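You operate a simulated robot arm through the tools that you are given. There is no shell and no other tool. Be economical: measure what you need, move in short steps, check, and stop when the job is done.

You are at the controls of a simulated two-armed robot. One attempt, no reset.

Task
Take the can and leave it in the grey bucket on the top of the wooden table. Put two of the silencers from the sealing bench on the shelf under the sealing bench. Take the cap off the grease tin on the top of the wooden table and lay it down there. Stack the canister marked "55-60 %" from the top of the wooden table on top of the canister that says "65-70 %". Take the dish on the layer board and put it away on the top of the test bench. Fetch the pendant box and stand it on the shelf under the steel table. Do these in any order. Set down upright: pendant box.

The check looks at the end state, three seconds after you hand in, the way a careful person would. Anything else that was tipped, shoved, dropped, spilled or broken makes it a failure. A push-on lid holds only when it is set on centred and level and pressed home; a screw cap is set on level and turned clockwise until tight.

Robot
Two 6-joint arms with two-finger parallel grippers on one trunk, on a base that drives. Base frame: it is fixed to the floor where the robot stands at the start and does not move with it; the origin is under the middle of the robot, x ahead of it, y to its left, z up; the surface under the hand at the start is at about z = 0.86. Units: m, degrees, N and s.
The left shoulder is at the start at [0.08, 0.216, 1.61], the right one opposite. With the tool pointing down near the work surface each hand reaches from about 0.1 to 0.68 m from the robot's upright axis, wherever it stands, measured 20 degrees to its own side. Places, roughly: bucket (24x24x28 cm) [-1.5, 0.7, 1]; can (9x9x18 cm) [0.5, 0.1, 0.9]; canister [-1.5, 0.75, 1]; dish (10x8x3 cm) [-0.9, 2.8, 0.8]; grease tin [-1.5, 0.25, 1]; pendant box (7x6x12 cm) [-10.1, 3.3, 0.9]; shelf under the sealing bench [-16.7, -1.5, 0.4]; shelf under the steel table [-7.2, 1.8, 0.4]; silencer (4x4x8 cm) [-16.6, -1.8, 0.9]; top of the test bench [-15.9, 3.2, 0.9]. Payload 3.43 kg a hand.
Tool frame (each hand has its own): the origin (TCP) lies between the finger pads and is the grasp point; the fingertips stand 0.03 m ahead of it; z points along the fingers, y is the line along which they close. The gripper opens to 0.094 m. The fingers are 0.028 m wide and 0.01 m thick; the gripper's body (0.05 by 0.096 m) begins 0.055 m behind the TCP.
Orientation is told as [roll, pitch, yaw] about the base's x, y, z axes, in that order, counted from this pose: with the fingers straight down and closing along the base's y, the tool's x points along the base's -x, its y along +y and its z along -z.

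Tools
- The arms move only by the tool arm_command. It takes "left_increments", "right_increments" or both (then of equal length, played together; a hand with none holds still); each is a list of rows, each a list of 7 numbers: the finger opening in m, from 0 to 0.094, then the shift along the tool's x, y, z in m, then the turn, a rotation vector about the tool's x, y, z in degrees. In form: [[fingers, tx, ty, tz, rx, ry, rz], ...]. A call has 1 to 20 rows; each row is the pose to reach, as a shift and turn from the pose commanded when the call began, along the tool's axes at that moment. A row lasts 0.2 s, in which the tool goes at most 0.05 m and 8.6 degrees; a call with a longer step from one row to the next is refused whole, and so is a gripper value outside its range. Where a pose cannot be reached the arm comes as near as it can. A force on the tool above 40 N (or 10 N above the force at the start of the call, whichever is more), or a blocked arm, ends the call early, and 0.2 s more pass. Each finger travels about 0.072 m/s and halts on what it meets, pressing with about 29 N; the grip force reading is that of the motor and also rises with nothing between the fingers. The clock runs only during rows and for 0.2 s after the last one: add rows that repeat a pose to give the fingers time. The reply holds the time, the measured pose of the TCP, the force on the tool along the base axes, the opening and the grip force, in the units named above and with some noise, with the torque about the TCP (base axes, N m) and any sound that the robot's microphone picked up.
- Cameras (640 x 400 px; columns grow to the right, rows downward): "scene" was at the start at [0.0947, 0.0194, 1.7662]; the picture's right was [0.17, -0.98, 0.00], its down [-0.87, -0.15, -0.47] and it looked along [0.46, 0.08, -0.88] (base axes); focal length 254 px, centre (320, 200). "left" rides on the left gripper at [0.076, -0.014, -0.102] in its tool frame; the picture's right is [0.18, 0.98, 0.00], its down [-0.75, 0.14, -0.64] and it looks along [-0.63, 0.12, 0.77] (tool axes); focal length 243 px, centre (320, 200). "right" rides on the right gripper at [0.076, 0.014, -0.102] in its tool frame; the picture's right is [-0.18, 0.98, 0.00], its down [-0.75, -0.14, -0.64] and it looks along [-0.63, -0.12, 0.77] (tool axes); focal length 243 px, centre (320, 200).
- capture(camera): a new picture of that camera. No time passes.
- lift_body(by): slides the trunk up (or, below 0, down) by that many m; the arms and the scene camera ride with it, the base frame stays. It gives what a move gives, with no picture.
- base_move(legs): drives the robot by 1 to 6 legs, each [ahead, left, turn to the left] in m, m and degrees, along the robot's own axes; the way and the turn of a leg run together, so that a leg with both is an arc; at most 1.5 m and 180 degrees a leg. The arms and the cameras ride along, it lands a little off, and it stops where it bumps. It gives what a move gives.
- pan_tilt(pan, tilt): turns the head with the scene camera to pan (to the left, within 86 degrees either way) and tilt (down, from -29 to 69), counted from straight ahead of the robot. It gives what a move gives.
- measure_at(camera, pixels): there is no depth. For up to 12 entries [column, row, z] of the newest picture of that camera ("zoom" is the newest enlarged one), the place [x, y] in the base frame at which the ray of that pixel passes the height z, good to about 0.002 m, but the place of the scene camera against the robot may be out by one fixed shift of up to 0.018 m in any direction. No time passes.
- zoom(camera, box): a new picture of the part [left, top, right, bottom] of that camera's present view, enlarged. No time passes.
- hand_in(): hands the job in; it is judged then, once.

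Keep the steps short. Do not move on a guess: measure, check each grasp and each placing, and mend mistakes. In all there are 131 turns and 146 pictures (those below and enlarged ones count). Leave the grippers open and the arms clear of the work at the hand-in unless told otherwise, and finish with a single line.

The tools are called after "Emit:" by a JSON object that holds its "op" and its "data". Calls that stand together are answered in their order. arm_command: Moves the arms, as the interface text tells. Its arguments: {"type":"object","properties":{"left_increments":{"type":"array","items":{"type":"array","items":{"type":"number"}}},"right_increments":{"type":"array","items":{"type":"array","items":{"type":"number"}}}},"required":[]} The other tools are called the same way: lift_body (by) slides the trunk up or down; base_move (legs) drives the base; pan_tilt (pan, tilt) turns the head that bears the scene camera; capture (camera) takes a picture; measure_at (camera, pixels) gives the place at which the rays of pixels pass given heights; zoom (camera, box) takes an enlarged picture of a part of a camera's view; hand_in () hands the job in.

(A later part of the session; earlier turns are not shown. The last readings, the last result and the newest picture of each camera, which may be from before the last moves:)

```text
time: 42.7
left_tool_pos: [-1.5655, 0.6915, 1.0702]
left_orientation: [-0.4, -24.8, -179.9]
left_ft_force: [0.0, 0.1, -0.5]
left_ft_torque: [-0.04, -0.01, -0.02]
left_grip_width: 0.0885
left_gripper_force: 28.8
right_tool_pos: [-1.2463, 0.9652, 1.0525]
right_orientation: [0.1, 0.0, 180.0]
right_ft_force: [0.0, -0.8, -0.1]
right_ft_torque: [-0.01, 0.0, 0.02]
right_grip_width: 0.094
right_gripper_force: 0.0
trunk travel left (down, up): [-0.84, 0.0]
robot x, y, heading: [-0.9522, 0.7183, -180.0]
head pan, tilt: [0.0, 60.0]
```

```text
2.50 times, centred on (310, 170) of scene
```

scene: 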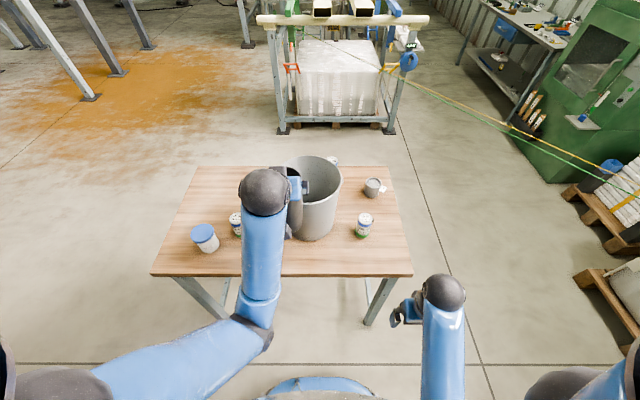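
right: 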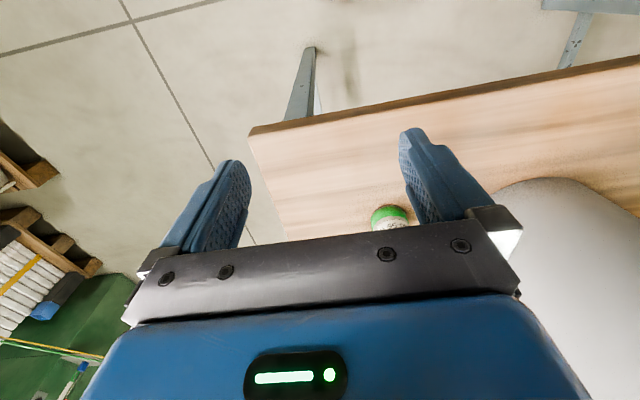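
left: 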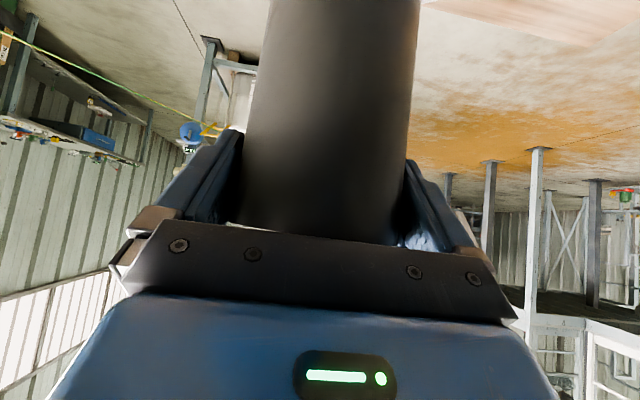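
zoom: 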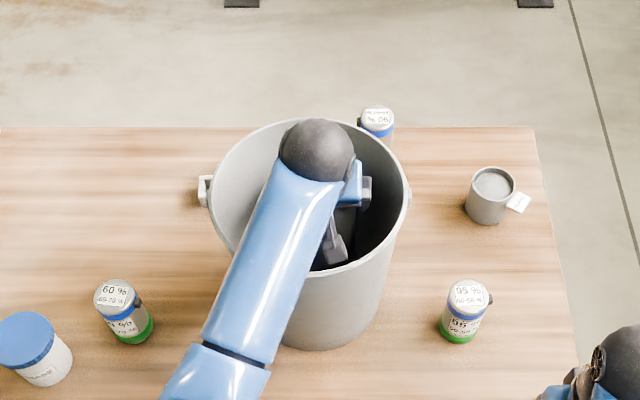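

No contact yet. I'll lower another 0.042, slowly.

Emit:
{"op": "arm_command", "data": {"left_increments": [[0.07, 0.0042, 0, 0.009, 0, 0, 0], [0.07, 0.0085, 0, 0.018, 0, 0, 0], [0.07, 0.0127, 0, 0.027, 0, 0, 0], [0.07, 0.0152, 0, 0.0326, 0, 0, 0], [0.07, 0.0178, 0, 0.038, 0, 0, 0], [0.07, 0.0178, 0, 0.038, 0, 0, 0]]}}

Emit:
{"op": "zoom", "data": {"camera": "scene", "box": [220, 90, 400, 250]}}

```text
time: 44.1
left_tool_pos: [-1.5634, 0.6928, 1.0286]
left_orientation: [-0.4, -24.9, -179.9]
left_ft_force: [-0.7, -0.7, -0.8]
left_ft_torque: [0.03, -0.06, -0.05]
left_grip_width: 0.0885
left_gripper_force: 28.9
right_tool_pos: [-1.2477, 0.9654, 1.0523]
right_orientation: [0.0, -0.1, 180.0]
right_ft_force: [0.4, -0.7, 0.6]
right_ft_torque: [0.03, -0.01, -0.01]
right_grip_width: 0.094
right_gripper_force: 0.0
trunk travel left (down, up): [-0.84, 0.0]
robot x, y, heading: [-0.9528, 0.7193, -180.0]
head pan, tilt: [0.0, 60.0]
```

```text
2.50 times, centred on (310, 170) of scene
```

zoom: 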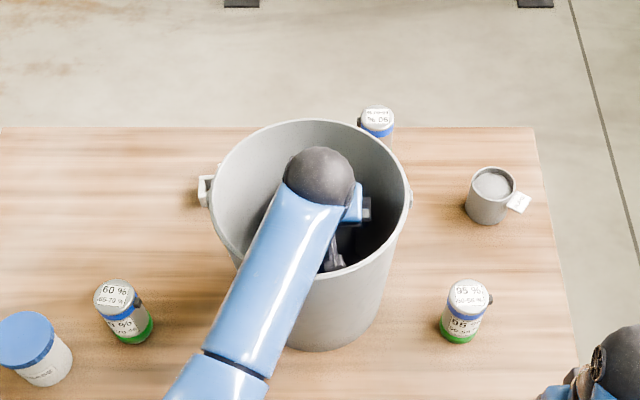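

There's about 1 cm to go. I'll lower 9 mm in 3 mm steps.

Emit:
{"op": "arm_command", "data": {"left_increments": [[0.07, 0.0013, 0, 0.0027, 0, 0, 0], [0.07, 0.0025, 0, 0.0054, 0, 0, 0], [0.07, 0.0038, 0, 0.0082, 0, 0, 0], [0.07, 0.0038, 0, 0.0082, 0, 0, 0]]}}

```text
time: 45.1
left_tool_pos: [-1.5645, 0.6905, 1.0181]
left_orientation: [-0.4, -24.9, -179.9]
left_ft_force: [0.7, 0.6, 0.2]
left_ft_torque: [0.0, -0.09, -0.02]
left_grip_width: 0.0883
left_gripper_force: 28.9
right_tool_pos: [-1.2473, 0.9655, 1.0536]
right_orientation: [0.1, -0.1, 180.1]
right_ft_force: [0.0, -1.0, -0.1]
right_ft_torque: [0.01, 0.01, -0.02]
right_grip_width: 0.094
right_gripper_force: 0.0
trunk travel left (down, up): [-0.84, 0.0]
robot x, y, heading: [-0.9563, 0.7185, -180.0]
head pan, tilt: [0.0, 60.0]
```

That's about at contact. I'll open, wait, then raise straight up.

Emit:
{"op": "arm_command", "data": {"left_increments": [[0.091, 0, 0, 0, 0, 0, 0], [0.094, 0, 0, 0, 0, 0, 0], [0.094, 0, 0, 0, 0, 0, 0], [0.094, 0, 0, 0, 0, 0, 0], [0.094, -0.0042, 0, -0.009, 0, 0, 0], [0.094, -0.0127, 0, -0.027, 0, 0, 0], [0.094, -0.0254, 0, -0.054, 0, 0, 0], [0.094, -0.038, 0, -0.0815, 0, 0, 0], [0.094, -0.051, 0, -0.109, 0, 0, 0], [0.094, -0.0634, 0, -0.136, 0, 0, 0], [0.094, -0.074, 0, -0.159, 0, 0, 0]]}}

Emit:
{"op": "zoom", "data": {"camera": "scene", "box": [220, 90, 400, 250]}}

```text
time: 47.5
left_tool_pos: [-1.5649, 0.6908, 1.1963]
left_orientation: [-0.4, -24.9, -180.0]
left_ft_force: [-0.7, 0.5, 0.2]
left_ft_torque: [0.02, 0.02, 0.02]
left_grip_width: 0.0943
left_gripper_force: 0.1
right_tool_pos: [-1.2477, 0.9654, 1.0521]
right_orientation: [0.1, 0.0, 180.1]
right_ft_force: [-0.6, 0.2, 0.4]
right_ft_torque: [0.0, -0.01, -0.01]
right_grip_width: 0.0941
right_gripper_force: 0.0
trunk travel left (down, up): [-0.84, 0.0]
robot x, y, heading: [-0.9537, 0.7171, -180.0]
head pan, tilt: [0.0, 60.0]
```

```text
2.50 times, centred on (310, 170) of scene
```

zoom: 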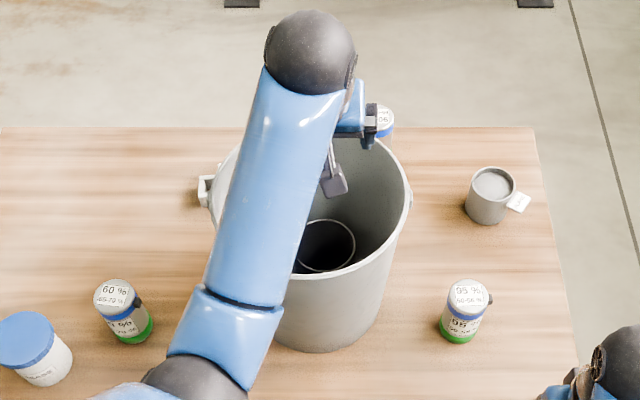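

The can stands upright inside the bucket. Next is the grease tin, which is close by. I'll back away clear of the bucket, slide to robot y ≈ 0.30, and look at the tin.

Emit:
{"op": "base_move", "data": {"legs": [[-0.35, 0, 0], [0, 0.42, 0], [0.25, 0, 0]]}}

Emit:
{"op": "pan_tilt", "data": {"pan": 0, "tilt": 58}}

Emit:
{"op": "capture", "data": {"camera": "scene"}}

```text
time: 53.4
left_tool_pos: [-1.4608, 0.2865, 1.1983]
left_orientation: [-0.3, -25.2, 179.8]
left_ft_force: [-0.1, 0.2, 0.7]
left_ft_torque: [0.02, 0.01, 0.01]
left_grip_width: 0.0939
left_gripper_force: 0.0
right_tool_pos: [-1.1433, 0.5592, 1.0532]
right_orientation: [0.1, -0.4, 179.8]
right_ft_force: [-0.2, 0.3, 0.6]
right_ft_torque: [0.01, 0.01, -0.01]
right_grip_width: 0.0938
right_gripper_force: 0.1
trunk travel left (down, up): [-0.84, 0.0]
robot x, y, heading: [-0.8538, 0.3098, 179.9]
head pan, tilt: [0.0, 60.0]
```

```text
time: 54.0
left_tool_pos: [-1.4629, 0.286, 1.198]
left_orientation: [-0.4, -25.0, 179.8]
left_ft_force: [0.4, 0.0, -0.4]
left_ft_torque: [-0.02, 0.02, 0.02]
left_grip_width: 0.0941
left_gripper_force: 0.1
right_tool_pos: [-1.1441, 0.5572, 1.0532]
right_orientation: [0.1, -0.3, 179.7]
right_ft_force: [0.0, 0.3, 0.3]
right_ft_torque: [-0.03, 0.01, -0.01]
right_grip_width: 0.094
right_gripper_force: 0.1
trunk travel left (down, up): [-0.84, 0.0]
robot x, y, heading: [-0.8543, 0.3127, 179.7]
head pan, tilt: [0.0, 58.0]
```

```text
111 pictures are left
```

scene: 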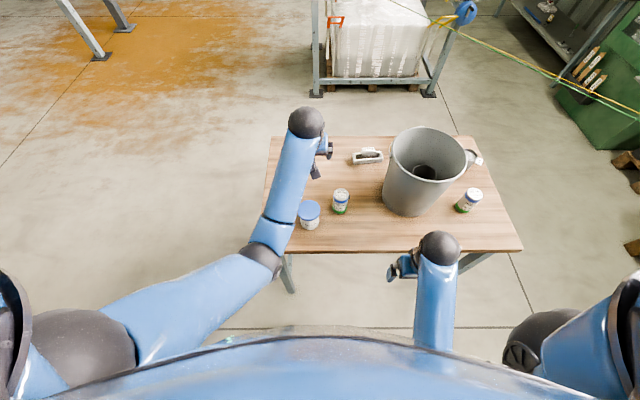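

The tin is at about (310,213). I'll bring the left hand tool-down above it and view it with the wrist camera.

Emit:
{"op": "arm_command", "data": {"left_increments": [[0.094, 0.035, 0, 0.013, 0, 6, 0], [0.094, 0.07, 0, 0.027, 0, 13, 0], [0.094, 0.105, 0, 0.04, 0, 19, 0], [0.094, 0.139, 0, 0.054, 0, 25, 0], [0.094, 0.139, 0, 0.054, 0, 25, 0]]}}

Emit:
{"op": "capture", "data": {"camera": "left"}}

Emit:
{"op": "zoom", "data": {"camera": "scene", "box": [280, 170, 380, 240]}}

```text
time: 55.2
left_tool_pos: [-1.3638, 0.2889, 1.0809]
left_orientation: [-0.4, 0.2, 179.7]
left_ft_force: [-0.3, 0.5, -0.3]
left_ft_torque: [0.03, -0.01, -0.02]
left_grip_width: 0.0941
left_gripper_force: 0.1
left hand out of reach, approached as far as the arm can: row 4, 5
right_tool_pos: [-1.1475, 0.5582, 1.0518]
right_orientation: [0.1, 0.0, 179.7]
right_ft_force: [0.1, -0.1, -1.2]
right_ft_torque: [-0.03, 0.0, -0.03]
right_grip_width: 0.0941
right_gripper_force: 0.0
trunk travel left (down, up): [-0.84, 0.0]
robot x, y, heading: [-0.8547, 0.3108, 179.4]
head pan, tilt: [0.0, 58.0]
```

```text
110 pictures are left
```

left: 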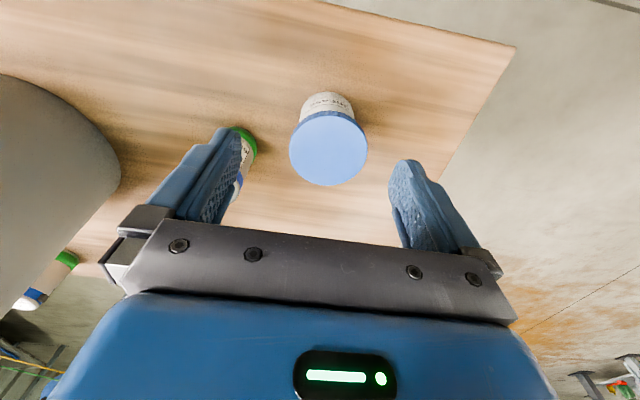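

```text
5.71 times, centred on (330, 205) of scene
```

zoom: 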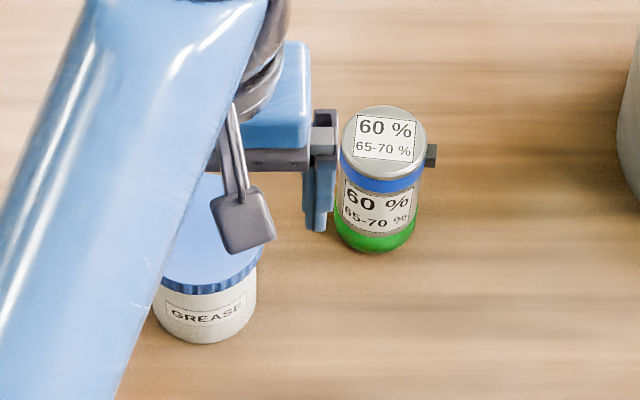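

I'm measuring the cap and base with the wrist camera at several heights, and the cap in the scene view too.

Emit:
{"op": "measure_at", "data": {"camera": "left", "pixels": [[289, 148, 0.94], [368, 148, 0.94], [328, 186, 0.94], [289, 148, 0.96], [368, 148, 0.96], [328, 186, 0.96], [328, 111, 0.96], [328, 92, 0.86], [302, 100, 0.86], [353, 100, 0.86]]}}

Emit:
{"op": "measure_at", "data": {"camera": "zoom", "pixels": [[204, 344, 0.86], [258, 310, 0.86], [264, 240, 0.95], [208, 174, 0.95], [376, 252, 0.86], [384, 106, 0.96], [342, 140, 0.96], [428, 140, 0.96]]}}

```text
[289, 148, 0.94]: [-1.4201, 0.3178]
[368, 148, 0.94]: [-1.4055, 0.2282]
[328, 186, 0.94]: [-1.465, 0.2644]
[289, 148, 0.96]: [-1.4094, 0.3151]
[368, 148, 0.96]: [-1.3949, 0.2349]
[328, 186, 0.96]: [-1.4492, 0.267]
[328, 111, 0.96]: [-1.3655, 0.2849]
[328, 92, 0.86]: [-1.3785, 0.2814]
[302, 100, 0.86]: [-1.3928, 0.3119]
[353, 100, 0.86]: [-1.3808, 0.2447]
```

```text
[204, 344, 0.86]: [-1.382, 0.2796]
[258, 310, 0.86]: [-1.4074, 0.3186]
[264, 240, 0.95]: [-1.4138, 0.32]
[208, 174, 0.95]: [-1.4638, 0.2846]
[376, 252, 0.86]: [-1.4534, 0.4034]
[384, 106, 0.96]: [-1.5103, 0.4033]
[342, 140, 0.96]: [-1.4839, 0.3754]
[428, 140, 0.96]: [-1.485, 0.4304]
```

The cap is about 0.08 across, centred near (-1.407, 0.277), with its top at about 0.957. It has a ribbed skirt, so it's probably a screw cap. I'll centre above it and pre-turn the wrist clockwise by 75°, so it can unscrew through a wide angle.

Emit:
{"op": "arm_command", "data": {"left_increments": [[0.094, -0.02, 0.006, 0.005, 0, 0, 8], [0.094, -0.043, 0.012, 0.01, 0, 0, 16], [0.094, -0.043, 0.012, 0.01, 0, 0, 24], [0.094, -0.043, 0.012, 0.01, 0, 0, 32], [0.094, -0.043, 0.012, 0.01, 0, 0, 40], [0.094, -0.043, 0.012, 0.01, 0, 0, 48], [0.094, -0.043, 0.012, 0.01, 0, 0, 56], [0.094, -0.043, 0.012, 0.01, 0, 0, 64], [0.094, -0.043, 0.012, 0.01, 0, 0, 72], [0.094, -0.043, 0.012, 0.01, 0, 0, 75], [0.094, -0.043, 0.012, 0.01, 0, 0, 75]]}}

Emit:
{"op": "capture", "data": {"camera": "left"}}

Emit:
{"op": "zoom", "data": {"camera": "scene", "box": [280, 150, 380, 240]}}

```text
time: 57.6
left_tool_pos: [-1.4063, 0.2763, 1.0717]
left_orientation: [-0.2, -0.2, 104.6]
left_ft_force: [-0.3, 0.7, 0.5]
left_ft_torque: [0.0, 0.02, -0.02]
left_grip_width: 0.0941
left_gripper_force: 0.0
right_tool_pos: [-1.1469, 0.5595, 1.0523]
right_orientation: [0.1, -0.1, 179.7]
right_ft_force: [-1.1, 0.4, 0.3]
right_ft_torque: [0.02, 0.02, 0.0]
right_grip_width: 0.0939
right_gripper_force: 0.1
trunk travel left (down, up): [-0.84, 0.0]
robot x, y, heading: [-0.852, 0.3103, 179.5]
head pan, tilt: [0.0, 58.0]
```

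```text
108 pictures are left
```

left: 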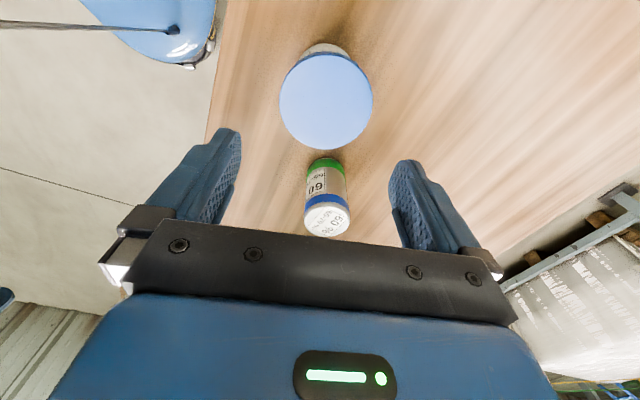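

```text
4.44 times, centred on (330, 195) of scene
```

zoom: 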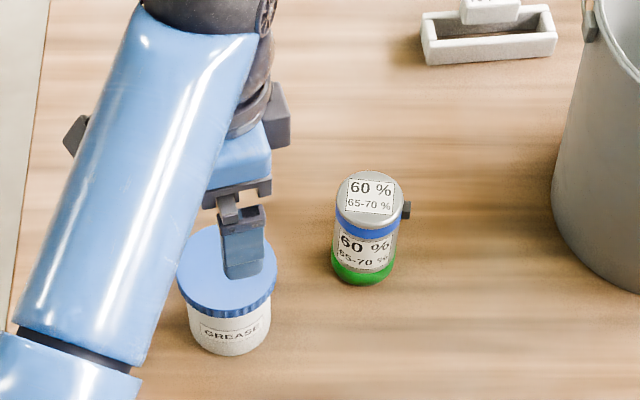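

The wrist turned fine. I'll refine the cap centre from this new view.

Emit:
{"op": "measure_at", "data": {"camera": "left", "pixels": [[280, 100, 0.957], [372, 100, 0.957], [326, 150, 0.957], [326, 52, 0.957], [292, 68, 0.957], [360, 68, 0.957], [292, 133, 0.957], [360, 133, 0.957]]}}

```text
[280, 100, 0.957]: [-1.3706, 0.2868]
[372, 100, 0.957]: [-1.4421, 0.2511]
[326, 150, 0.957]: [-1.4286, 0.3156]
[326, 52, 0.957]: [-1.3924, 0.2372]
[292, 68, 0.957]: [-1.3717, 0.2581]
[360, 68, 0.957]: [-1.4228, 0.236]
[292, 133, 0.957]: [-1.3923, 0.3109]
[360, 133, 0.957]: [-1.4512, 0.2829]
```

The centre is near (-1.409, 0.274), dia 0.082. I'll descend to z = 0.962 and close on the cap.

Emit:
{"op": "arm_command", "data": {"left_increments": [[0.094, 0.001, 0.0034, 0.03, 0, 0, 0], [0.094, 0.001, 0.0034, 0.06, 0, 0, 0], [0.094, 0.001, 0.0034, 0.085, 0, 0, 0], [0.094, 0.001, 0.0034, 0.1, 0, 0, 0], [0.094, 0.001, 0.0034, 0.11, 0, 0, 0], [0.094, 0.001, 0.0034, 0.11, 0, 0, 0], [0.075, 0.001, 0.0034, 0.11, 0, 0, 0], [0.065, 0.001, 0.0034, 0.11, 0, 0, 0], [0.065, 0.001, 0.0034, 0.11, 0, 0, 0], [0.065, 0.001, 0.0034, 0.11, 0, 0, 0]]}}

Emit:
{"op": "zoom", "data": {"camera": "scene", "box": [280, 150, 380, 240]}}

```text
time: 59.8
left_tool_pos: [-1.4098, 0.2742, 0.963]
left_orientation: [-0.1, -0.4, 104.7]
left_ft_force: [-1.6, -1.1, 0.3]
left_ft_torque: [-0.02, 0.03, 0.0]
left_grip_width: 0.0792
left_gripper_force: 28.8
right_tool_pos: [-1.1466, 0.5587, 1.0526]
right_orientation: [0.2, -0.1, 179.7]
right_ft_force: [0.1, 0.1, 0.4]
right_ft_torque: [0.0, 0.0, -0.02]
right_grip_width: 0.094
right_gripper_force: 0.1
trunk travel left (down, up): [-0.84, 0.0]
robot x, y, heading: [-0.8506, 0.3093, 179.6]
head pan, tilt: [0.0, 58.0]
```

```text
4.44 times, centred on (330, 195) of scene
```

zoom: 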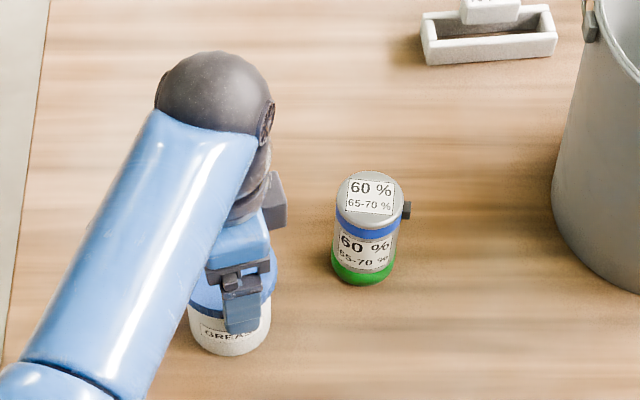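

The cap is gripped at 0.079. I'll try turning counterclockwise 40° and see whether the tin body turns with it.

Emit:
{"op": "arm_command", "data": {"left_increments": [[0.065, 0, 0, 0, 0, 0, -8], [0.065, 0, 0, 0, 0, 0, -16], [0.065, 0, 0, 0, 0, 0, -24], [0.065, 0, 0, 0, 0, 0, -32], [0.065, 0, 0, 0, 0, 0, -40], [0.065, 0, 0, 0, 0, 0, -40]]}}

Emit:
{"op": "zoom", "data": {"camera": "scene", "box": [280, 150, 380, 240]}}

```text
time: 61.2
left_tool_pos: [-1.4115, 0.2752, 0.9636]
left_orientation: [-0.3, -0.1, 144.7]
left_ft_force: [-1.9, -0.8, 1.9]
left_ft_torque: [-0.23, 0.12, -0.08]
left_grip_width: 0.079
left_gripper_force: 29.2
right_tool_pos: [-1.1464, 0.5595, 1.0523]
right_orientation: [0.1, 0.0, 179.7]
right_ft_force: [-0.2, 0.3, 1.1]
right_ft_torque: [0.0, 0.0, 0.02]
right_grip_width: 0.094
right_gripper_force: 0.1
trunk travel left (down, up): [-0.84, 0.0]
robot x, y, heading: [-0.8542, 0.3096, 179.8]
head pan, tilt: [0.0, 58.0]
```

```text
4.44 times, centred on (330, 195) of scene
```

zoom: 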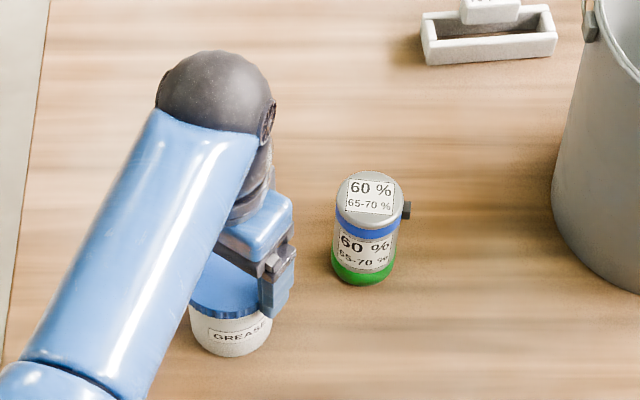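

The label shifted only slightly, from about (230,333) to (238,332), so the cap seems to be turning mostly on the tin. I'll keep turning another 100°.

Emit:
{"op": "arm_command", "data": {"left_increments": [[0.065, 0, 0, 0, 0, 0, -8], [0.065, 0, 0, 0, 0, 0, -16], [0.065, 0, 0, 0, 0, 0, -24], [0.065, 0, 0, 0, 0, 0, -32], [0.065, 0, 0, 0, 0, 0, -40], [0.065, 0, 0, 0, 0, 0, -48], [0.065, 0, 0, 0, 0, 0, -56], [0.065, 0, 0, 0, 0, 0, -64], [0.065, 0, 0, 0, 0, 0, -72], [0.065, 0, 0, 0, 0, 0, -80], [0.065, 0, 0, 0, 0, 0, -88], [0.065, 0, 0, 0, 0, 0, -96], [0.065, 0, 0, 0, 0, 0, -104], [0.065, 0, 0, 0, 0, 0, -104]]}}

Emit:
{"op": "zoom", "data": {"camera": "scene", "box": [280, 150, 380, 240]}}

```text
time: 64.2
left_tool_pos: [-1.4101, 0.2756, 0.9637]
left_orientation: [-0.2, 0.4, -111.3]
left_ft_force: [0.5, 0.8, 8.3]
left_ft_torque: [-0.14, -0.21, 0.01]
left_grip_width: 0.0776
left_gripper_force: 28.9
right_tool_pos: [-1.1468, 0.5589, 1.0527]
right_orientation: [0.1, -0.2, 179.7]
right_ft_force: [1.7, 0.2, -0.9]
right_ft_torque: [0.0, 0.01, 0.02]
right_grip_width: 0.0941
right_gripper_force: 0.1
trunk travel left (down, up): [-0.84, 0.0]
robot x, y, heading: [-0.857, 0.3114, 179.8]
head pan, tilt: [0.0, 58.0]
```

```text
4.44 times, centred on (330, 195) of scene
```

zoom: 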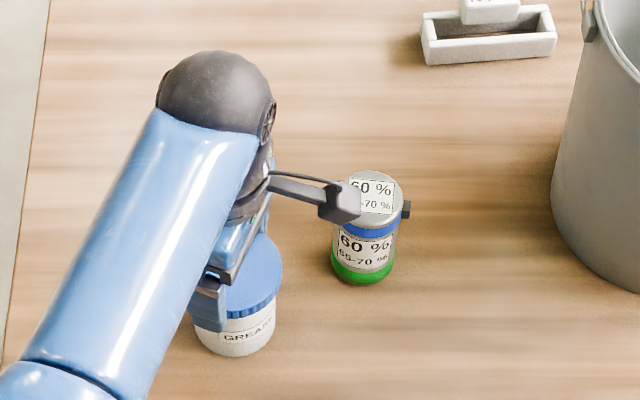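

An upward force of 8 N shows the cap climbing its thread. I'll keep turning, raising slightly as I go.

Emit:
{"op": "arm_command", "data": {"left_increments": [[0.065, 0, 0, -0.001, 0, 0, -8], [0.065, 0, 0, -0.0015, 0, 0, -16], [0.065, 0, 0, -0.002, 0, 0, -24], [0.065, 0, 0, -0.0022, 0, 0, -32], [0.065, 0, 0, -0.0025, 0, 0, -40], [0.065, 0, 0, -0.0028, 0, 0, -48], [0.065, 0, 0, -0.003, 0, 0, -56], [0.065, 0, 0, -0.0033, 0, 0, -64], [0.065, 0, 0, -0.0036, 0, 0, -72], [0.065, 0, 0, -0.004, 0, 0, -80], [0.065, 0, 0, -0.004, 0, 0, -80]]}}

Emit:
{"op": "zoom", "data": {"camera": "scene", "box": [280, 150, 380, 240]}}

```text
time: 66.6
left_tool_pos: [-1.4109, 0.2749, 0.966]
left_orientation: [0.4, 0.0, -31.1]
left_ft_force: [0.7, 0.1, -3.5]
left_ft_torque: [0.02, 0.04, -0.01]
left_grip_width: 0.0771
left_gripper_force: 29.5
right_tool_pos: [-1.1471, 0.5592, 1.0506]
right_orientation: [0.2, -0.1, 179.7]
right_ft_force: [1.1, -0.1, 0.2]
right_ft_torque: [0.0, -0.01, 0.0]
right_grip_width: 0.094
right_gripper_force: 0.0
trunk travel left (down, up): [-0.84, 0.0]
robot x, y, heading: [-0.851, 0.3118, 179.8]
head pan, tilt: [0.0, 58.0]
```

```text
4.44 times, centred on (330, 195) of scene
```

zoom: 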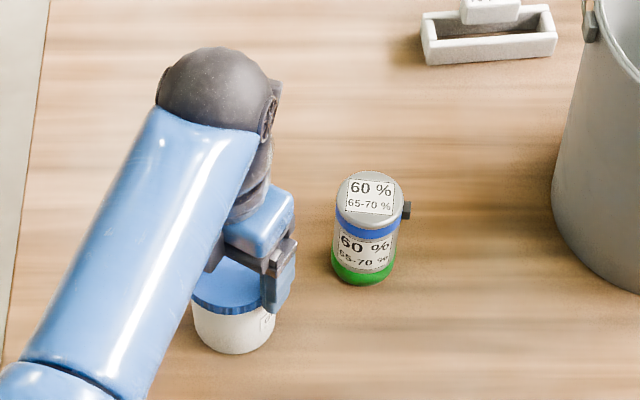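

The label moved further this time, so the tin turned along once I pulled up (-3.5 N). I'll check whether the cap is already free by lifting 12 mm.

Emit:
{"op": "arm_command", "data": {"left_increments": [[0.065, 0, 0, -0.004, 0, 0, 0], [0.065, 0, 0, -0.008, 0, 0, 0], [0.065, 0, 0, -0.012, 0, 0, 0], [0.065, 0, 0, -0.012, 0, 0, 0]]}}

Emit:
{"op": "zoom", "data": {"camera": "scene", "box": [280, 150, 380, 240]}}

```text
time: 67.6
left_tool_pos: [-1.4083, 0.2757, 0.978]
left_orientation: [0.4, 0.1, -31.4]
left_ft_force: [-0.2, 0.4, -3.3]
left_ft_torque: [-0.01, 0.03, 0.0]
left_grip_width: 0.077
left_gripper_force: 29.0
right_tool_pos: [-1.1469, 0.5594, 1.0524]
right_orientation: [0.1, -0.1, 179.7]
right_ft_force: [-0.2, 0.4, -0.8]
right_ft_torque: [0.0, 0.03, -0.02]
right_grip_width: 0.094
right_gripper_force: 0.0
trunk travel left (down, up): [-0.84, 0.0]
robot x, y, heading: [-0.853, 0.3116, 179.8]
head pan, tilt: [0.0, 58.0]
```

```text
4.44 times, centred on (330, 195) of scene
```

zoom: 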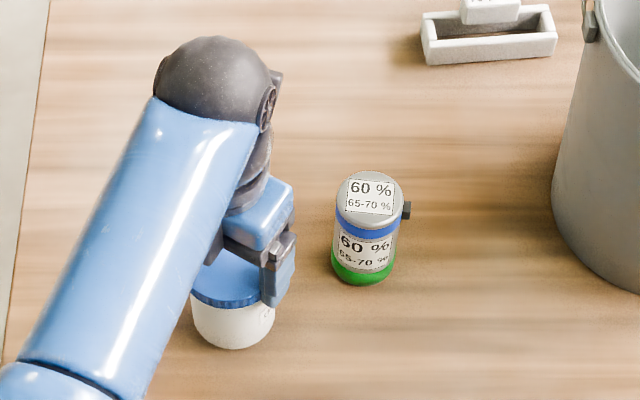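

The tin lifted with the cap, so it's still threaded. I'll set it back down gently, release, rewind the wrist and grip again, this time without pulling up.

Emit:
{"op": "arm_command", "data": {"left_increments": [[0.065, 0, 0, 0.005, 0, 0, 0], [0.065, 0, 0, 0.01, 0, 0, 0], [0.065, 0, 0, 0.0135, 0, 0, 0], [0.065, 0, 0, 0.0145, 0, 0, 0], [0.08, 0, 0, 0.0145, 0, 0, 0], [0.094, 0, 0, 0.0145, 0, 0, 0], [0.094, 0, 0, 0.0145, 0, 0, 0]]}}

Emit:
{"op": "arm_command", "data": {"left_increments": [[0.094, 0, 0, -0.02, 0, 0, 0], [0.094, 0, 0, -0.04, 0, 0, 8.5], [0.094, 0, 0, -0.04, 0, 0, 17], [0.094, 0, 0, -0.04, 0, 0, 25.5], [0.094, 0, 0, -0.04, 0, 0, 34], [0.094, 0, 0, -0.04, 0, 0, 42.5], [0.094, 0, 0, -0.04, 0, 0, 51], [0.094, 0, 0, -0.04, 0, 0, 59.5], [0.094, 0, 0, -0.04, 0, 0, 68], [0.094, 0, 0, -0.04, 0, 0, 76.5], [0.094, 0, 0, -0.04, 0, 0, 85], [0.094, 0, 0, -0.04, 0, 0, 93.5], [0.094, 0, 0, -0.04, 0, 0, 102], [0.094, 0, 0, -0.04, 0, 0, 110.5], [0.094, 0, 0, -0.04, 0, 0, 119], [0.094, 0, 0, -0.04, 0, 0, 127.5], [0.094, 0, 0, -0.04, 0, 0, 136], [0.094, 0, 0, -0.04, 0, 0, 144.5], [0.094, 0, 0, -0.04, 0, 0, 153], [0.094, 0, 0, -0.04, 0, 0, 160]]}}

Emit:
{"op": "capture", "data": {"camera": "left"}}

```text
time: 69.2
left_tool_pos: [-1.4099, 0.276, 0.9624]
left_orientation: [0.4, 0.1, -31.3]
left_ft_force: [-0.7, 0.2, 0.3]
left_ft_torque: [0.07, -0.12, 0.0]
left_grip_width: 0.094
left_gripper_force: 0.1
right_tool_pos: [-1.1461, 0.559, 1.0519]
right_orientation: [0.1, -0.1, 179.7]
right_ft_force: [-0.2, 0.8, -1.0]
right_ft_torque: [0.01, -0.01, 0.0]
right_grip_width: 0.094
right_gripper_force: 0.0
trunk travel left (down, up): [-0.84, 0.0]
robot x, y, heading: [-0.8533, 0.3095, 179.6]
head pan, tilt: [0.0, 58.0]
```

```text
time: 73.4
left_tool_pos: [-1.4112, 0.2747, 1.0036]
left_orientation: [-0.4, -0.1, 168.6]
left_ft_force: [0.1, -1.0, -0.1]
left_ft_torque: [0.01, -0.04, 0.01]
left_grip_width: 0.0941
left_gripper_force: 0.0
right_tool_pos: [-1.1469, 0.5582, 1.054]
right_orientation: [0.1, -0.1, 179.7]
right_ft_force: [-0.2, -0.5, -0.3]
right_ft_torque: [0.02, -0.01, 0.02]
right_grip_width: 0.0939
right_gripper_force: 0.0
trunk travel left (down, up): [-0.84, 0.0]
robot x, y, heading: [-0.8499, 0.3105, 179.9]
head pan, tilt: [0.0, 58.0]
```

```text
101 pictures are left
```

left: 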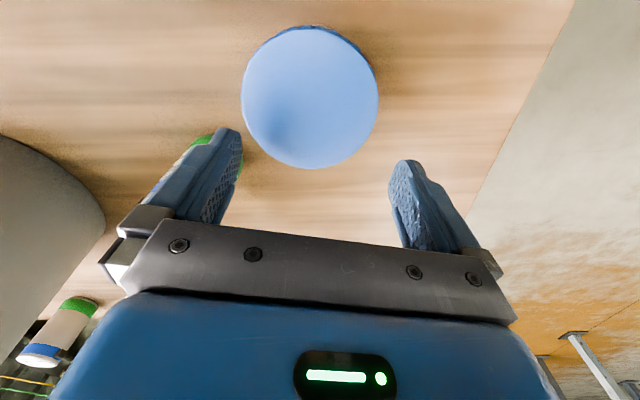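

The cap sits level. I'll descend, regrip, and turn counterclockwise at a fixed height so that any reaction presses the tin down.

Emit:
{"op": "arm_command", "data": {"left_increments": [[0.094, 0, 0, 0.025, 0, 0, 0], [0.094, 0, 0, 0.041, 0, 0, 0], [0.075, 0, 0, 0.041, 0, 0, 0], [0.065, 0, 0, 0.041, 0, 0, 0], [0.065, 0, 0, 0.041, 0, 0, 0], [0.065, 0, 0, 0.041, 0, 0, -8.5], [0.065, 0, 0, 0.041, 0, 0, -17], [0.065, 0, 0, 0.041, 0, 0, -25.5], [0.065, 0, 0, 0.041, 0, 0, -34], [0.065, 0, 0, 0.041, 0, 0, -42.5], [0.065, 0, 0, 0.041, 0, 0, -51], [0.065, 0, 0, 0.041, 0, 0, -59.5], [0.065, 0, 0, 0.041, 0, 0, -68], [0.065, 0, 0, 0.041, 0, 0, -76.5], [0.065, 0, 0, 0.041, 0, 0, -85], [0.065, 0, 0, 0.041, 0, 0, -93.5], [0.065, 0, 0, 0.041, 0, 0, -102], [0.065, 0, 0, 0.041, 0, 0, -110.5], [0.065, 0, 0, 0.041, 0, 0, -119], [0.065, 0, 0, 0.041, 0, 0, -127]]}}

Emit:
{"op": "zoom", "data": {"camera": "scene", "box": [280, 150, 380, 240]}}

```text
time: 73.9
left_tool_pos: [-1.414, 0.2799, 0.9873]
left_orientation: [-1.0, -1.2, 168.5]
left_ft_force: [1.2, 0.2, 13.0]
left_ft_torque: [0.56, -0.3, -0.02]
left_grip_width: 0.0939
left_gripper_force: 0.1
right_tool_pos: [-1.144, 0.5599, 1.0532]
right_orientation: [0.1, -0.3, 179.6]
right_ft_force: [-0.4, 0.0, 0.8]
right_ft_torque: [0.0, 0.05, -0.01]
right_grip_width: 0.0941
right_gripper_force: 0.1
trunk travel left (down, up): [-0.84, 0.0]
robot x, y, heading: [-0.8563, 0.3107, 179.7]
head pan, tilt: [0.0, 58.0]
stopped in row 2 (left hand): the force on the tool passed its limit at 51 N (the readings are from after the stop); the commanded pose is now the measured one
```

```text
4.44 times, centred on (330, 195) of scene
```

zoom: 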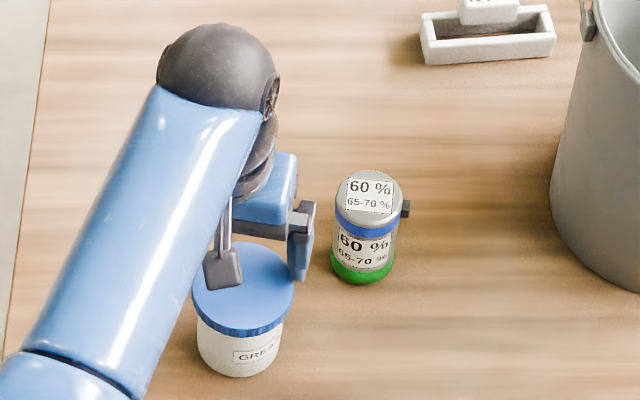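

A fingertip came down on the cap edge. The tin must have shifted a little when I released and lifted. I'll raise and re-measure.

Emit:
{"op": "arm_command", "data": {"left_increments": [[0.094, 0, 0, -0.02, 0, 0, 0], [0.094, 0.02, 0, -0.05, 0, 0, 0], [0.094, 0.02, 0, -0.05, 0, 0, 0]]}}

Emit:
{"op": "capture", "data": {"camera": "left"}}

```text
time: 74.7
left_tool_pos: [-1.3942, 0.2755, 1.0348]
left_orientation: [-0.9, -0.8, 168.5]
left_ft_force: [-0.4, -0.2, 1.0]
left_ft_torque: [0.03, 0.02, 0.03]
left_grip_width: 0.0938
left_gripper_force: 0.0
right_tool_pos: [-1.1459, 0.5587, 1.0516]
right_orientation: [0.1, -0.1, 179.7]
right_ft_force: [0.1, -0.9, -0.4]
right_ft_torque: [0.04, 0.01, -0.01]
right_grip_width: 0.094
right_gripper_force: 0.1
trunk travel left (down, up): [-0.84, 0.0]
robot x, y, heading: [-0.8513, 0.3104, 179.8]
head pan, tilt: [0.0, 58.0]
```

```text
99 pictures are left
```

left: 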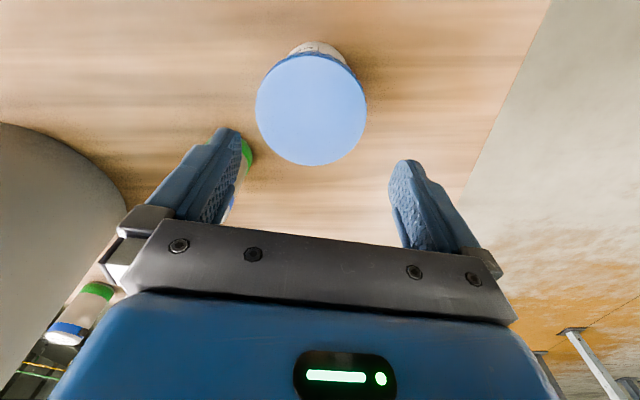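

Emit:
{"op": "measure_at", "data": {"camera": "left", "pixels": [[256, 107, 0.96], [367, 107, 0.96], [312, 166, 0.96], [312, 52, 0.96], [272, 147, 0.96], [351, 70, 0.96], [272, 70, 0.96], [351, 147, 0.96]]}}

```text
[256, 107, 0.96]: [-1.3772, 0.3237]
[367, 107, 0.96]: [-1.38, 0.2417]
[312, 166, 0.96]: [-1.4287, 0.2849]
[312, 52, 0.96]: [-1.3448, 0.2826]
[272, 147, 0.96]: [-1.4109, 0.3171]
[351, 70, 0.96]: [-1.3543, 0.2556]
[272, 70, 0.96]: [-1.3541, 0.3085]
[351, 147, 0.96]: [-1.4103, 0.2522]
```

The tin has slid about 2.5 cm and is now centred at (-1.3825, 0.283). I'll align, descend, grip and turn again.

Emit:
{"op": "arm_command", "data": {"left_increments": [[0.094, 0.01, -0.0097, 0, 0, 0, 0], [0.094, 0.01, -0.0097, 0.03, 0, 0, 0], [0.094, 0.01, -0.0097, 0.055, 0, 0, 0], [0.094, 0.01, -0.0097, 0.07, 0, 0, 0], [0.094, 0.01, -0.0097, 0.07, 0, 0, 0], [0.075, 0.01, -0.0097, 0.07, 0, 0, 0], [0.065, 0.01, -0.0097, 0.07, 0, 0, 0], [0.065, 0.01, -0.0097, 0.07, 0, 0, 0], [0.065, 0.01, -0.0097, 0.07, 0, 0, 0]]}}

Emit:
{"op": "zoom", "data": {"camera": "scene", "box": [280, 150, 380, 240]}}

```text
time: 76.7
left_tool_pos: [-1.3868, 0.2843, 0.9642]
left_orientation: [-0.9, -0.9, 168.5]
left_ft_force: [0.3, -0.6, -0.1]
left_ft_torque: [0.03, -0.04, -0.01]
left_grip_width: 0.0795
left_gripper_force: 28.9
right_tool_pos: [-1.1473, 0.56, 1.0524]
right_orientation: [0.1, -0.2, 179.6]
right_ft_force: [-0.3, -0.6, -0.1]
right_ft_torque: [0.03, -0.05, 0.03]
right_grip_width: 0.094
right_gripper_force: 0.1
trunk travel left (down, up): [-0.84, 0.0]
robot x, y, heading: [-0.8535, 0.3097, 179.7]
head pan, tilt: [0.0, 58.0]
```

```text
4.44 times, centred on (330, 195) of scene
```

zoom: 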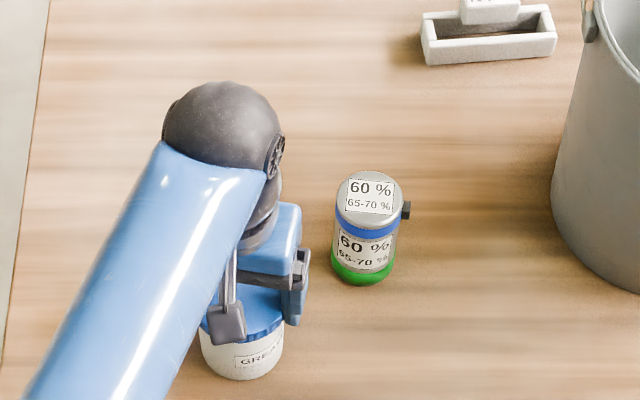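

Gripped at 0.0795. I'll turn counterclockwise 150° at a fixed height.

Emit:
{"op": "arm_command", "data": {"left_increments": [[0.065, 0, 0, 0.001, 0, 0, -8], [0.065, 0, 0, 0.001, 0, 0, -16], [0.065, 0, 0, 0.001, 0, 0, -24], [0.065, 0, 0, 0.001, 0, 0, -32], [0.065, 0, 0, 0.001, 0, 0, -40], [0.065, 0, 0, 0.001, 0, 0, -48], [0.065, 0, 0, 0.001, 0, 0, -56], [0.065, 0, 0, 0.001, 0, 0, -64], [0.065, 0, 0, 0.001, 0, 0, -72], [0.065, 0, 0, 0.001, 0, 0, -80], [0.065, 0, 0, 0.001, 0, 0, -88], [0.065, 0, 0, 0.001, 0, 0, -96], [0.065, 0, 0, 0.001, 0, 0, -104], [0.065, 0, 0, 0.001, 0, 0, -112], [0.065, 0, 0, 0.001, 0, 0, -120], [0.065, 0, 0, 0.001, 0, 0, -128], [0.065, 0, 0, 0.001, 0, 0, -136], [0.065, 0, 0, 0.001, 0, 0, -144], [0.065, 0, 0, 0.001, 0, 0, -152], [0.065, 0, 0, 0.001, 0, 0, -158]]}}

Emit:
{"op": "zoom", "data": {"camera": "scene", "box": [280, 150, 380, 240]}}

```text
time: 80.9
left_tool_pos: [-1.3856, 0.2842, 0.9621]
left_orientation: [0.4, 1.1, -33.5]
left_ft_force: [0.6, -0.3, 1.2]
left_ft_torque: [-0.01, -0.03, -0.04]
left_grip_width: 0.0789
left_gripper_force: 29.1
right_tool_pos: [-1.1473, 0.5594, 1.0523]
right_orientation: [0.1, -0.1, 179.6]
right_ft_force: [0.4, 0.0, 1.1]
right_ft_torque: [0.01, -0.02, 0.02]
right_grip_width: 0.0941
right_gripper_force: 0.0
trunk travel left (down, up): [-0.84, 0.0]
robot x, y, heading: [-0.8597, 0.3126, 180.1]
head pan, tilt: [0.0, 58.0]
```

```text
4.44 times, centred on (330, 195) of scene
```

zoom: 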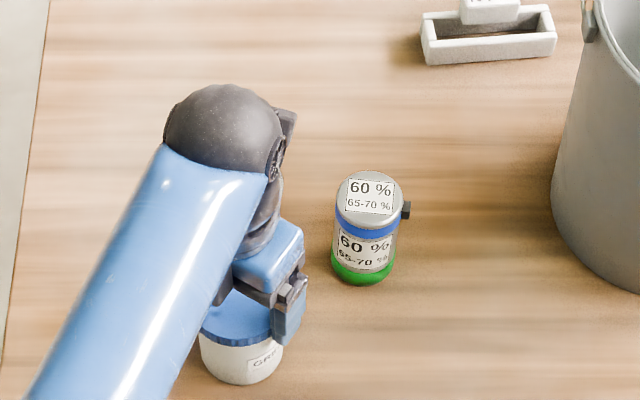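

The label barely moved, so the cap has turned about 150° more on the tin. I'll test by lifting 15 mm.

Emit:
{"op": "arm_command", "data": {"left_increments": [[0.065, 0, 0, -0.005, 0, 0, -2], [0.065, 0, 0, -0.01, 0, 0, -2], [0.065, 0, 0, -0.015, 0, 0, -2], [0.065, 0, 0, -0.015, 0, 0, -2]]}}

Emit:
{"op": "zoom", "data": {"camera": "scene", "box": [280, 150, 380, 240]}}

```text
time: 81.9
left_tool_pos: [-1.386, 0.2828, 0.979]
left_orientation: [0.5, 1.3, -31.5]
left_ft_force: [-0.3, -0.3, 0.0]
left_ft_torque: [-0.01, 0.02, -0.03]
left_grip_width: 0.0788
left_gripper_force: 29.2
right_tool_pos: [-1.1471, 0.5584, 1.0524]
right_orientation: [0.1, -0.1, 179.6]
right_ft_force: [0.8, 0.3, 0.1]
right_ft_torque: [-0.04, -0.01, -0.03]
right_grip_width: 0.0941
right_gripper_force: 0.1
trunk travel left (down, up): [-0.84, 0.0]
robot x, y, heading: [-0.8502, 0.3119, 179.6]
head pan, tilt: [0.0, 58.0]
```

```text
4.44 times, centred on (330, 195) of scene
```

zoom: 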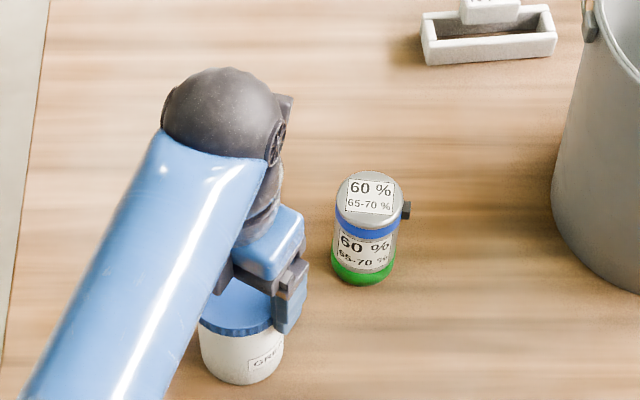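

The force is zero and the tin stayed put, so the cap is free. I'll lift it and carry it to a clear spot at about (-1.36, 0.46).

Emit:
{"op": "arm_command", "data": {"left_increments": [[0.065, 0, 0, -0.025, 0, 0, 0], [0.065, 0, 0, -0.05, 0, 0, 0], [0.065, 0.015, 0.035, -0.06, 0, 0, 0], [0.065, 0.03, 0.07, -0.06, 0, 0, 0], [0.065, 0.045, 0.105, -0.06, 0, 0, 0], [0.065, 0.058, 0.136, -0.06, 0, 0, 0], [0.065, 0.0702, 0.1646, -0.06, 0, 0, 0], [0.065, 0.0702, 0.1646, -0.06, 0, 0, 0]]}}

Emit:
{"op": "zoom", "data": {"camera": "scene", "box": [260, 140, 420, 260]}}

```text
time: 83.7
left_tool_pos: [-1.422, 0.3567, 1.0356]
left_orientation: [1.3, 1.3, -35.7]
left_ft_force: [-0.5, 0.6, 0.3]
left_ft_torque: [0.0, 0.02, 0.01]
left_grip_width: 0.0786
left_gripper_force: 29.3
left hand out of reach, approached as far as the arm can: row 3, 4, 5, 6, 7, 8
right_tool_pos: [-1.1469, 0.5592, 1.0523]
right_orientation: [-0.1, -0.1, 179.6]
right_ft_force: [0.4, 0.2, 0.0]
right_ft_torque: [0.0, 0.02, 0.02]
right_grip_width: 0.0939
right_gripper_force: 0.0
trunk travel left (down, up): [-0.84, 0.0]
robot x, y, heading: [-0.8522, 0.309, 179.5]
head pan, tilt: [0.0, 58.0]
```

```text
3.33 times, centred on (340, 200) of scene
```

zoom: 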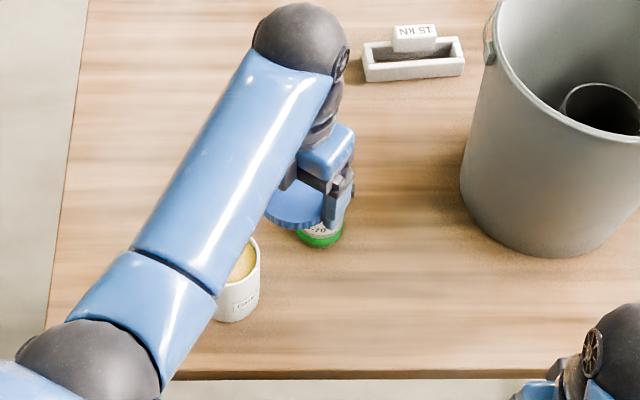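

The arm can't go that far right with this wrist angle. I'll place the cap on the free left side instead, at about (-1.39, 0.155), passing above the tin.

Emit:
{"op": "arm_command", "data": {"left_increments": [[0.065, -0.03, -0.03, 0, 0, 0, 0], [0.065, -0.06, -0.06, 0, 0, 0, 0], [0.065, -0.09, -0.09, 0, 0, 0, 0], [0.065, -0.12, -0.12, 0, 0, 0, 0], [0.065, -0.1427, -0.1437, 0, 0, 0, 0], [0.065, -0.1427, -0.1437, 0, 0, 0, 0]]}}

Emit:
{"op": "capture", "data": {"camera": "left"}}

Emit:
{"op": "zoom", "data": {"camera": "scene", "box": [240, 140, 400, 260]}}

```text
time: 85.1
left_tool_pos: [-1.384, 0.162, 1.028]
left_orientation: [1.3, 1.3, -35.7]
left_ft_force: [-0.2, 0.8, 0.2]
left_ft_torque: [-0.01, -0.01, 0.01]
left_grip_width: 0.0781
left_gripper_force: 28.8
right_tool_pos: [-1.1458, 0.5585, 1.0518]
right_orientation: [0.1, -0.1, 179.5]
right_ft_force: [0.2, 0.3, 0.1]
right_ft_torque: [0.04, -0.01, -0.04]
right_grip_width: 0.0941
right_gripper_force: 0.0
trunk travel left (down, up): [-0.84, 0.0]
robot x, y, heading: [-0.856, 0.3105, 179.7]
head pan, tilt: [0.0, 58.0]
```

```text
94 pictures are left
```

left: 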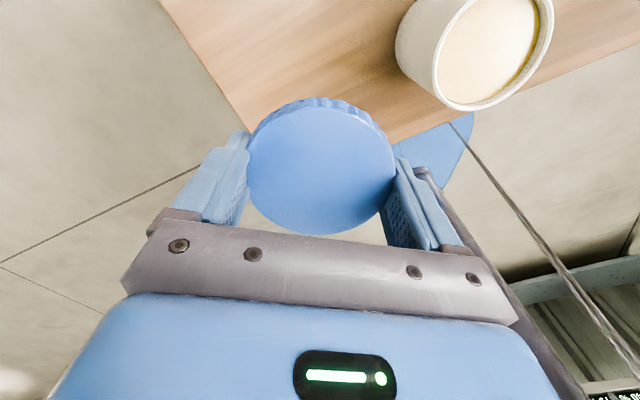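

```text
3.33 times, centred on (320, 200) of scene
```

zoom: 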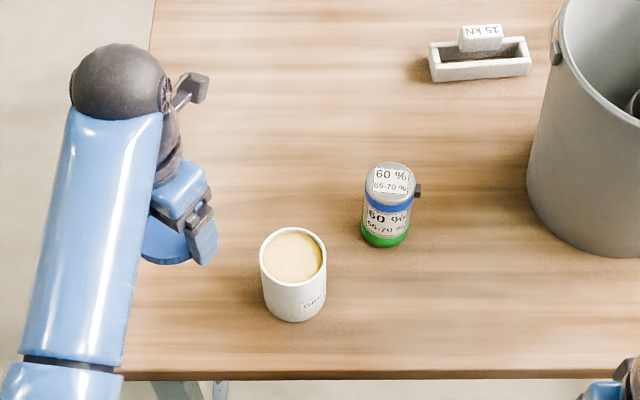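

The tin now stands open and upright. I'll check the table's left edge against the cap before lowering.

Emit:
{"op": "measure_at", "data": {"camera": "left", "pixels": [[160, 0, 0.86], [205, 68, 0.86], [240, 122, 0.86], [425, 133, 0.86]]}}

```text
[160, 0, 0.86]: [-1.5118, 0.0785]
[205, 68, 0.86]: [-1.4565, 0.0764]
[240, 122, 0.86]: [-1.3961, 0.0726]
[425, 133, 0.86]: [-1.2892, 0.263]
```

The table edge is at y ≈ 0.075, so the cap fits with about 4 cm to spare. I'll lower to z = 0.894.

Emit:
{"op": "arm_command", "data": {"left_increments": [[0.065, 0, 0, 0.04, 0, 0, 0], [0.065, 0, 0, 0.08, 0, 0, 0], [0.065, 0, 0, 0.11, 0, 0, 0], [0.065, 0, 0, 0.125, 0, 0, 0], [0.065, 0, 0, 0.13, 0, 0, 0], [0.065, 0, 0, 0.134, 0, 0, 0], [0.065, 0, 0, 0.134, 0, 0, 0]]}}

Emit:
{"op": "zoom", "data": {"camera": "scene", "box": [240, 160, 340, 235]}}

```text
time: 86.7
left_tool_pos: [-1.3832, 0.1648, 0.893]
left_orientation: [1.3, 1.3, -35.6]
left_ft_force: [-0.1, -0.1, 0.1]
left_ft_torque: [-0.02, 0.0, 0.0]
left_grip_width: 0.0774
left_gripper_force: 28.8
right_tool_pos: [-1.1464, 0.5593, 1.0526]
right_orientation: [0.1, -0.2, 179.6]
right_ft_force: [0.8, -0.5, 0.0]
right_ft_torque: [-0.02, 0.0, 0.03]
right_grip_width: 0.0939
right_gripper_force: 0.1
trunk travel left (down, up): [-0.84, 0.0]
robot x, y, heading: [-0.8523, 0.3111, 179.6]
head pan, tilt: [0.0, 58.0]
```

```text
5.33 times, centred on (290, 198) of scene
```

zoom: 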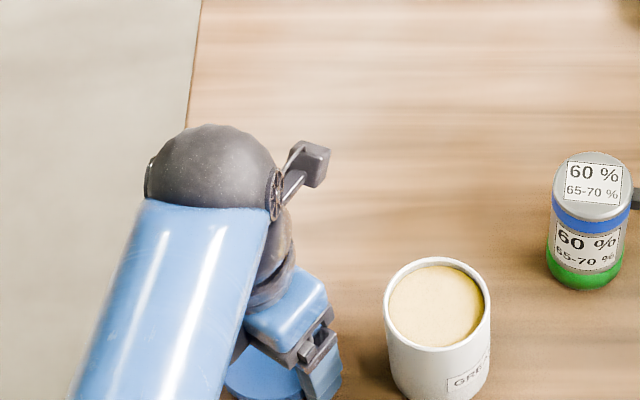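

No contact force; the cap hangs a few millimetres above the table. I'll open, wait, rise straight up, then rewind the wrist.

Emit:
{"op": "arm_command", "data": {"left_increments": [[0.08, 0, 0, 0, 0, 0, 0], [0.094, 0, 0, 0, 0, 0, 0], [0.094, 0, 0, 0, 0, 0, 0], [0.094, 0, 0, -0.01, 0, 0, 0], [0.094, 0, 0, -0.03, 0, 0, 0], [0.094, 0, 0, -0.07, 0, 0, 0], [0.094, 0, 0, -0.11, 0, 0, 0], [0.094, 0, 0, -0.15, 0, 0, 0], [0.094, 0, 0, -0.15, 0, 0, 0]]}}

Emit:
{"op": "arm_command", "data": {"left_increments": [[0.094, 0, 0, 0, 0, 0, 8], [0.094, 0, 0, 0, 0, 0, 16], [0.094, 0, 0, 0, 0, 0, 24], [0.094, 0, 0, 0, 0, 0, 32], [0.094, 0, 0, 0, 0, 0, 40], [0.094, 0, 0, 0, 0, 0, 48], [0.094, 0, 0, 0, 0, 0, 56], [0.094, 0, 0, 0, 0, 0, 64], [0.094, 0, 0, 0, 0, 0, 72], [0.094, 0, 0, 0, 0, 0, 80], [0.094, 0, 0, 0, 0, 0, 88], [0.094, 0, 0, 0, 0, 0, 96], [0.094, 0, 0, 0, 0, 0, 104], [0.094, 0, 0, 0, 0, 0, 112], [0.094, 0, 0, 0, 0, 0, 120], [0.094, 0, 0, 0, 0, 0, 128], [0.094, 0, 0, 0, 0, 0, 136], [0.094, 0, 0, 0, 0, 0, 144]]}}

Emit:
{"op": "zoom", "data": {"camera": "scene", "box": [230, 140, 390, 260]}}

```text
time: 88.7
left_tool_pos: [-1.3833, 0.1594, 1.0427]
left_orientation: [1.3, 1.3, -35.5]
left_ft_force: [-0.5, -0.4, -1.4]
left_ft_torque: [-0.02, -0.01, 0.0]
left_grip_width: 0.0942
left_gripper_force: 0.0
right_tool_pos: [-1.1462, 0.5579, 1.0527]
right_orientation: [0.1, -0.1, 179.6]
right_ft_force: [0.1, 0.9, 0.5]
right_ft_torque: [0.0, -0.01, -0.01]
right_grip_width: 0.0941
right_gripper_force: 0.1
trunk travel left (down, up): [-0.84, 0.0]
robot x, y, heading: [-0.8542, 0.3132, 179.8]
head pan, tilt: [0.0, 58.0]
```

```text
time: 92.5
left_tool_pos: [-1.3838, 0.1624, 1.0431]
left_orientation: [-1.9, -0.3, -179.8]
left_ft_force: [-0.4, -0.4, 0.3]
left_ft_torque: [-0.02, -0.03, 0.0]
left_grip_width: 0.094
left_gripper_force: 0.1
right_tool_pos: [-1.1466, 0.5592, 1.0524]
right_orientation: [0.1, -0.1, 179.5]
right_ft_force: [0.7, 0.0, 0.7]
right_ft_torque: [-0.04, -0.02, 0.0]
right_grip_width: 0.0939
right_gripper_force: 0.0
trunk travel left (down, up): [-0.84, 0.0]
robot x, y, heading: [-0.8525, 0.3131, 179.8]
head pan, tilt: [0.0, 58.0]
```

```text
3.33 times, centred on (310, 200) of scene
```

zoom: 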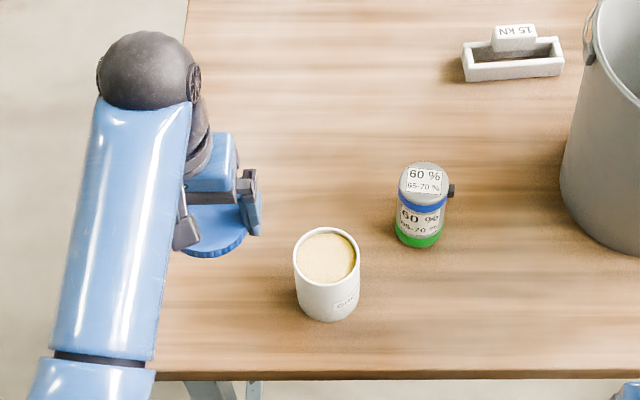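

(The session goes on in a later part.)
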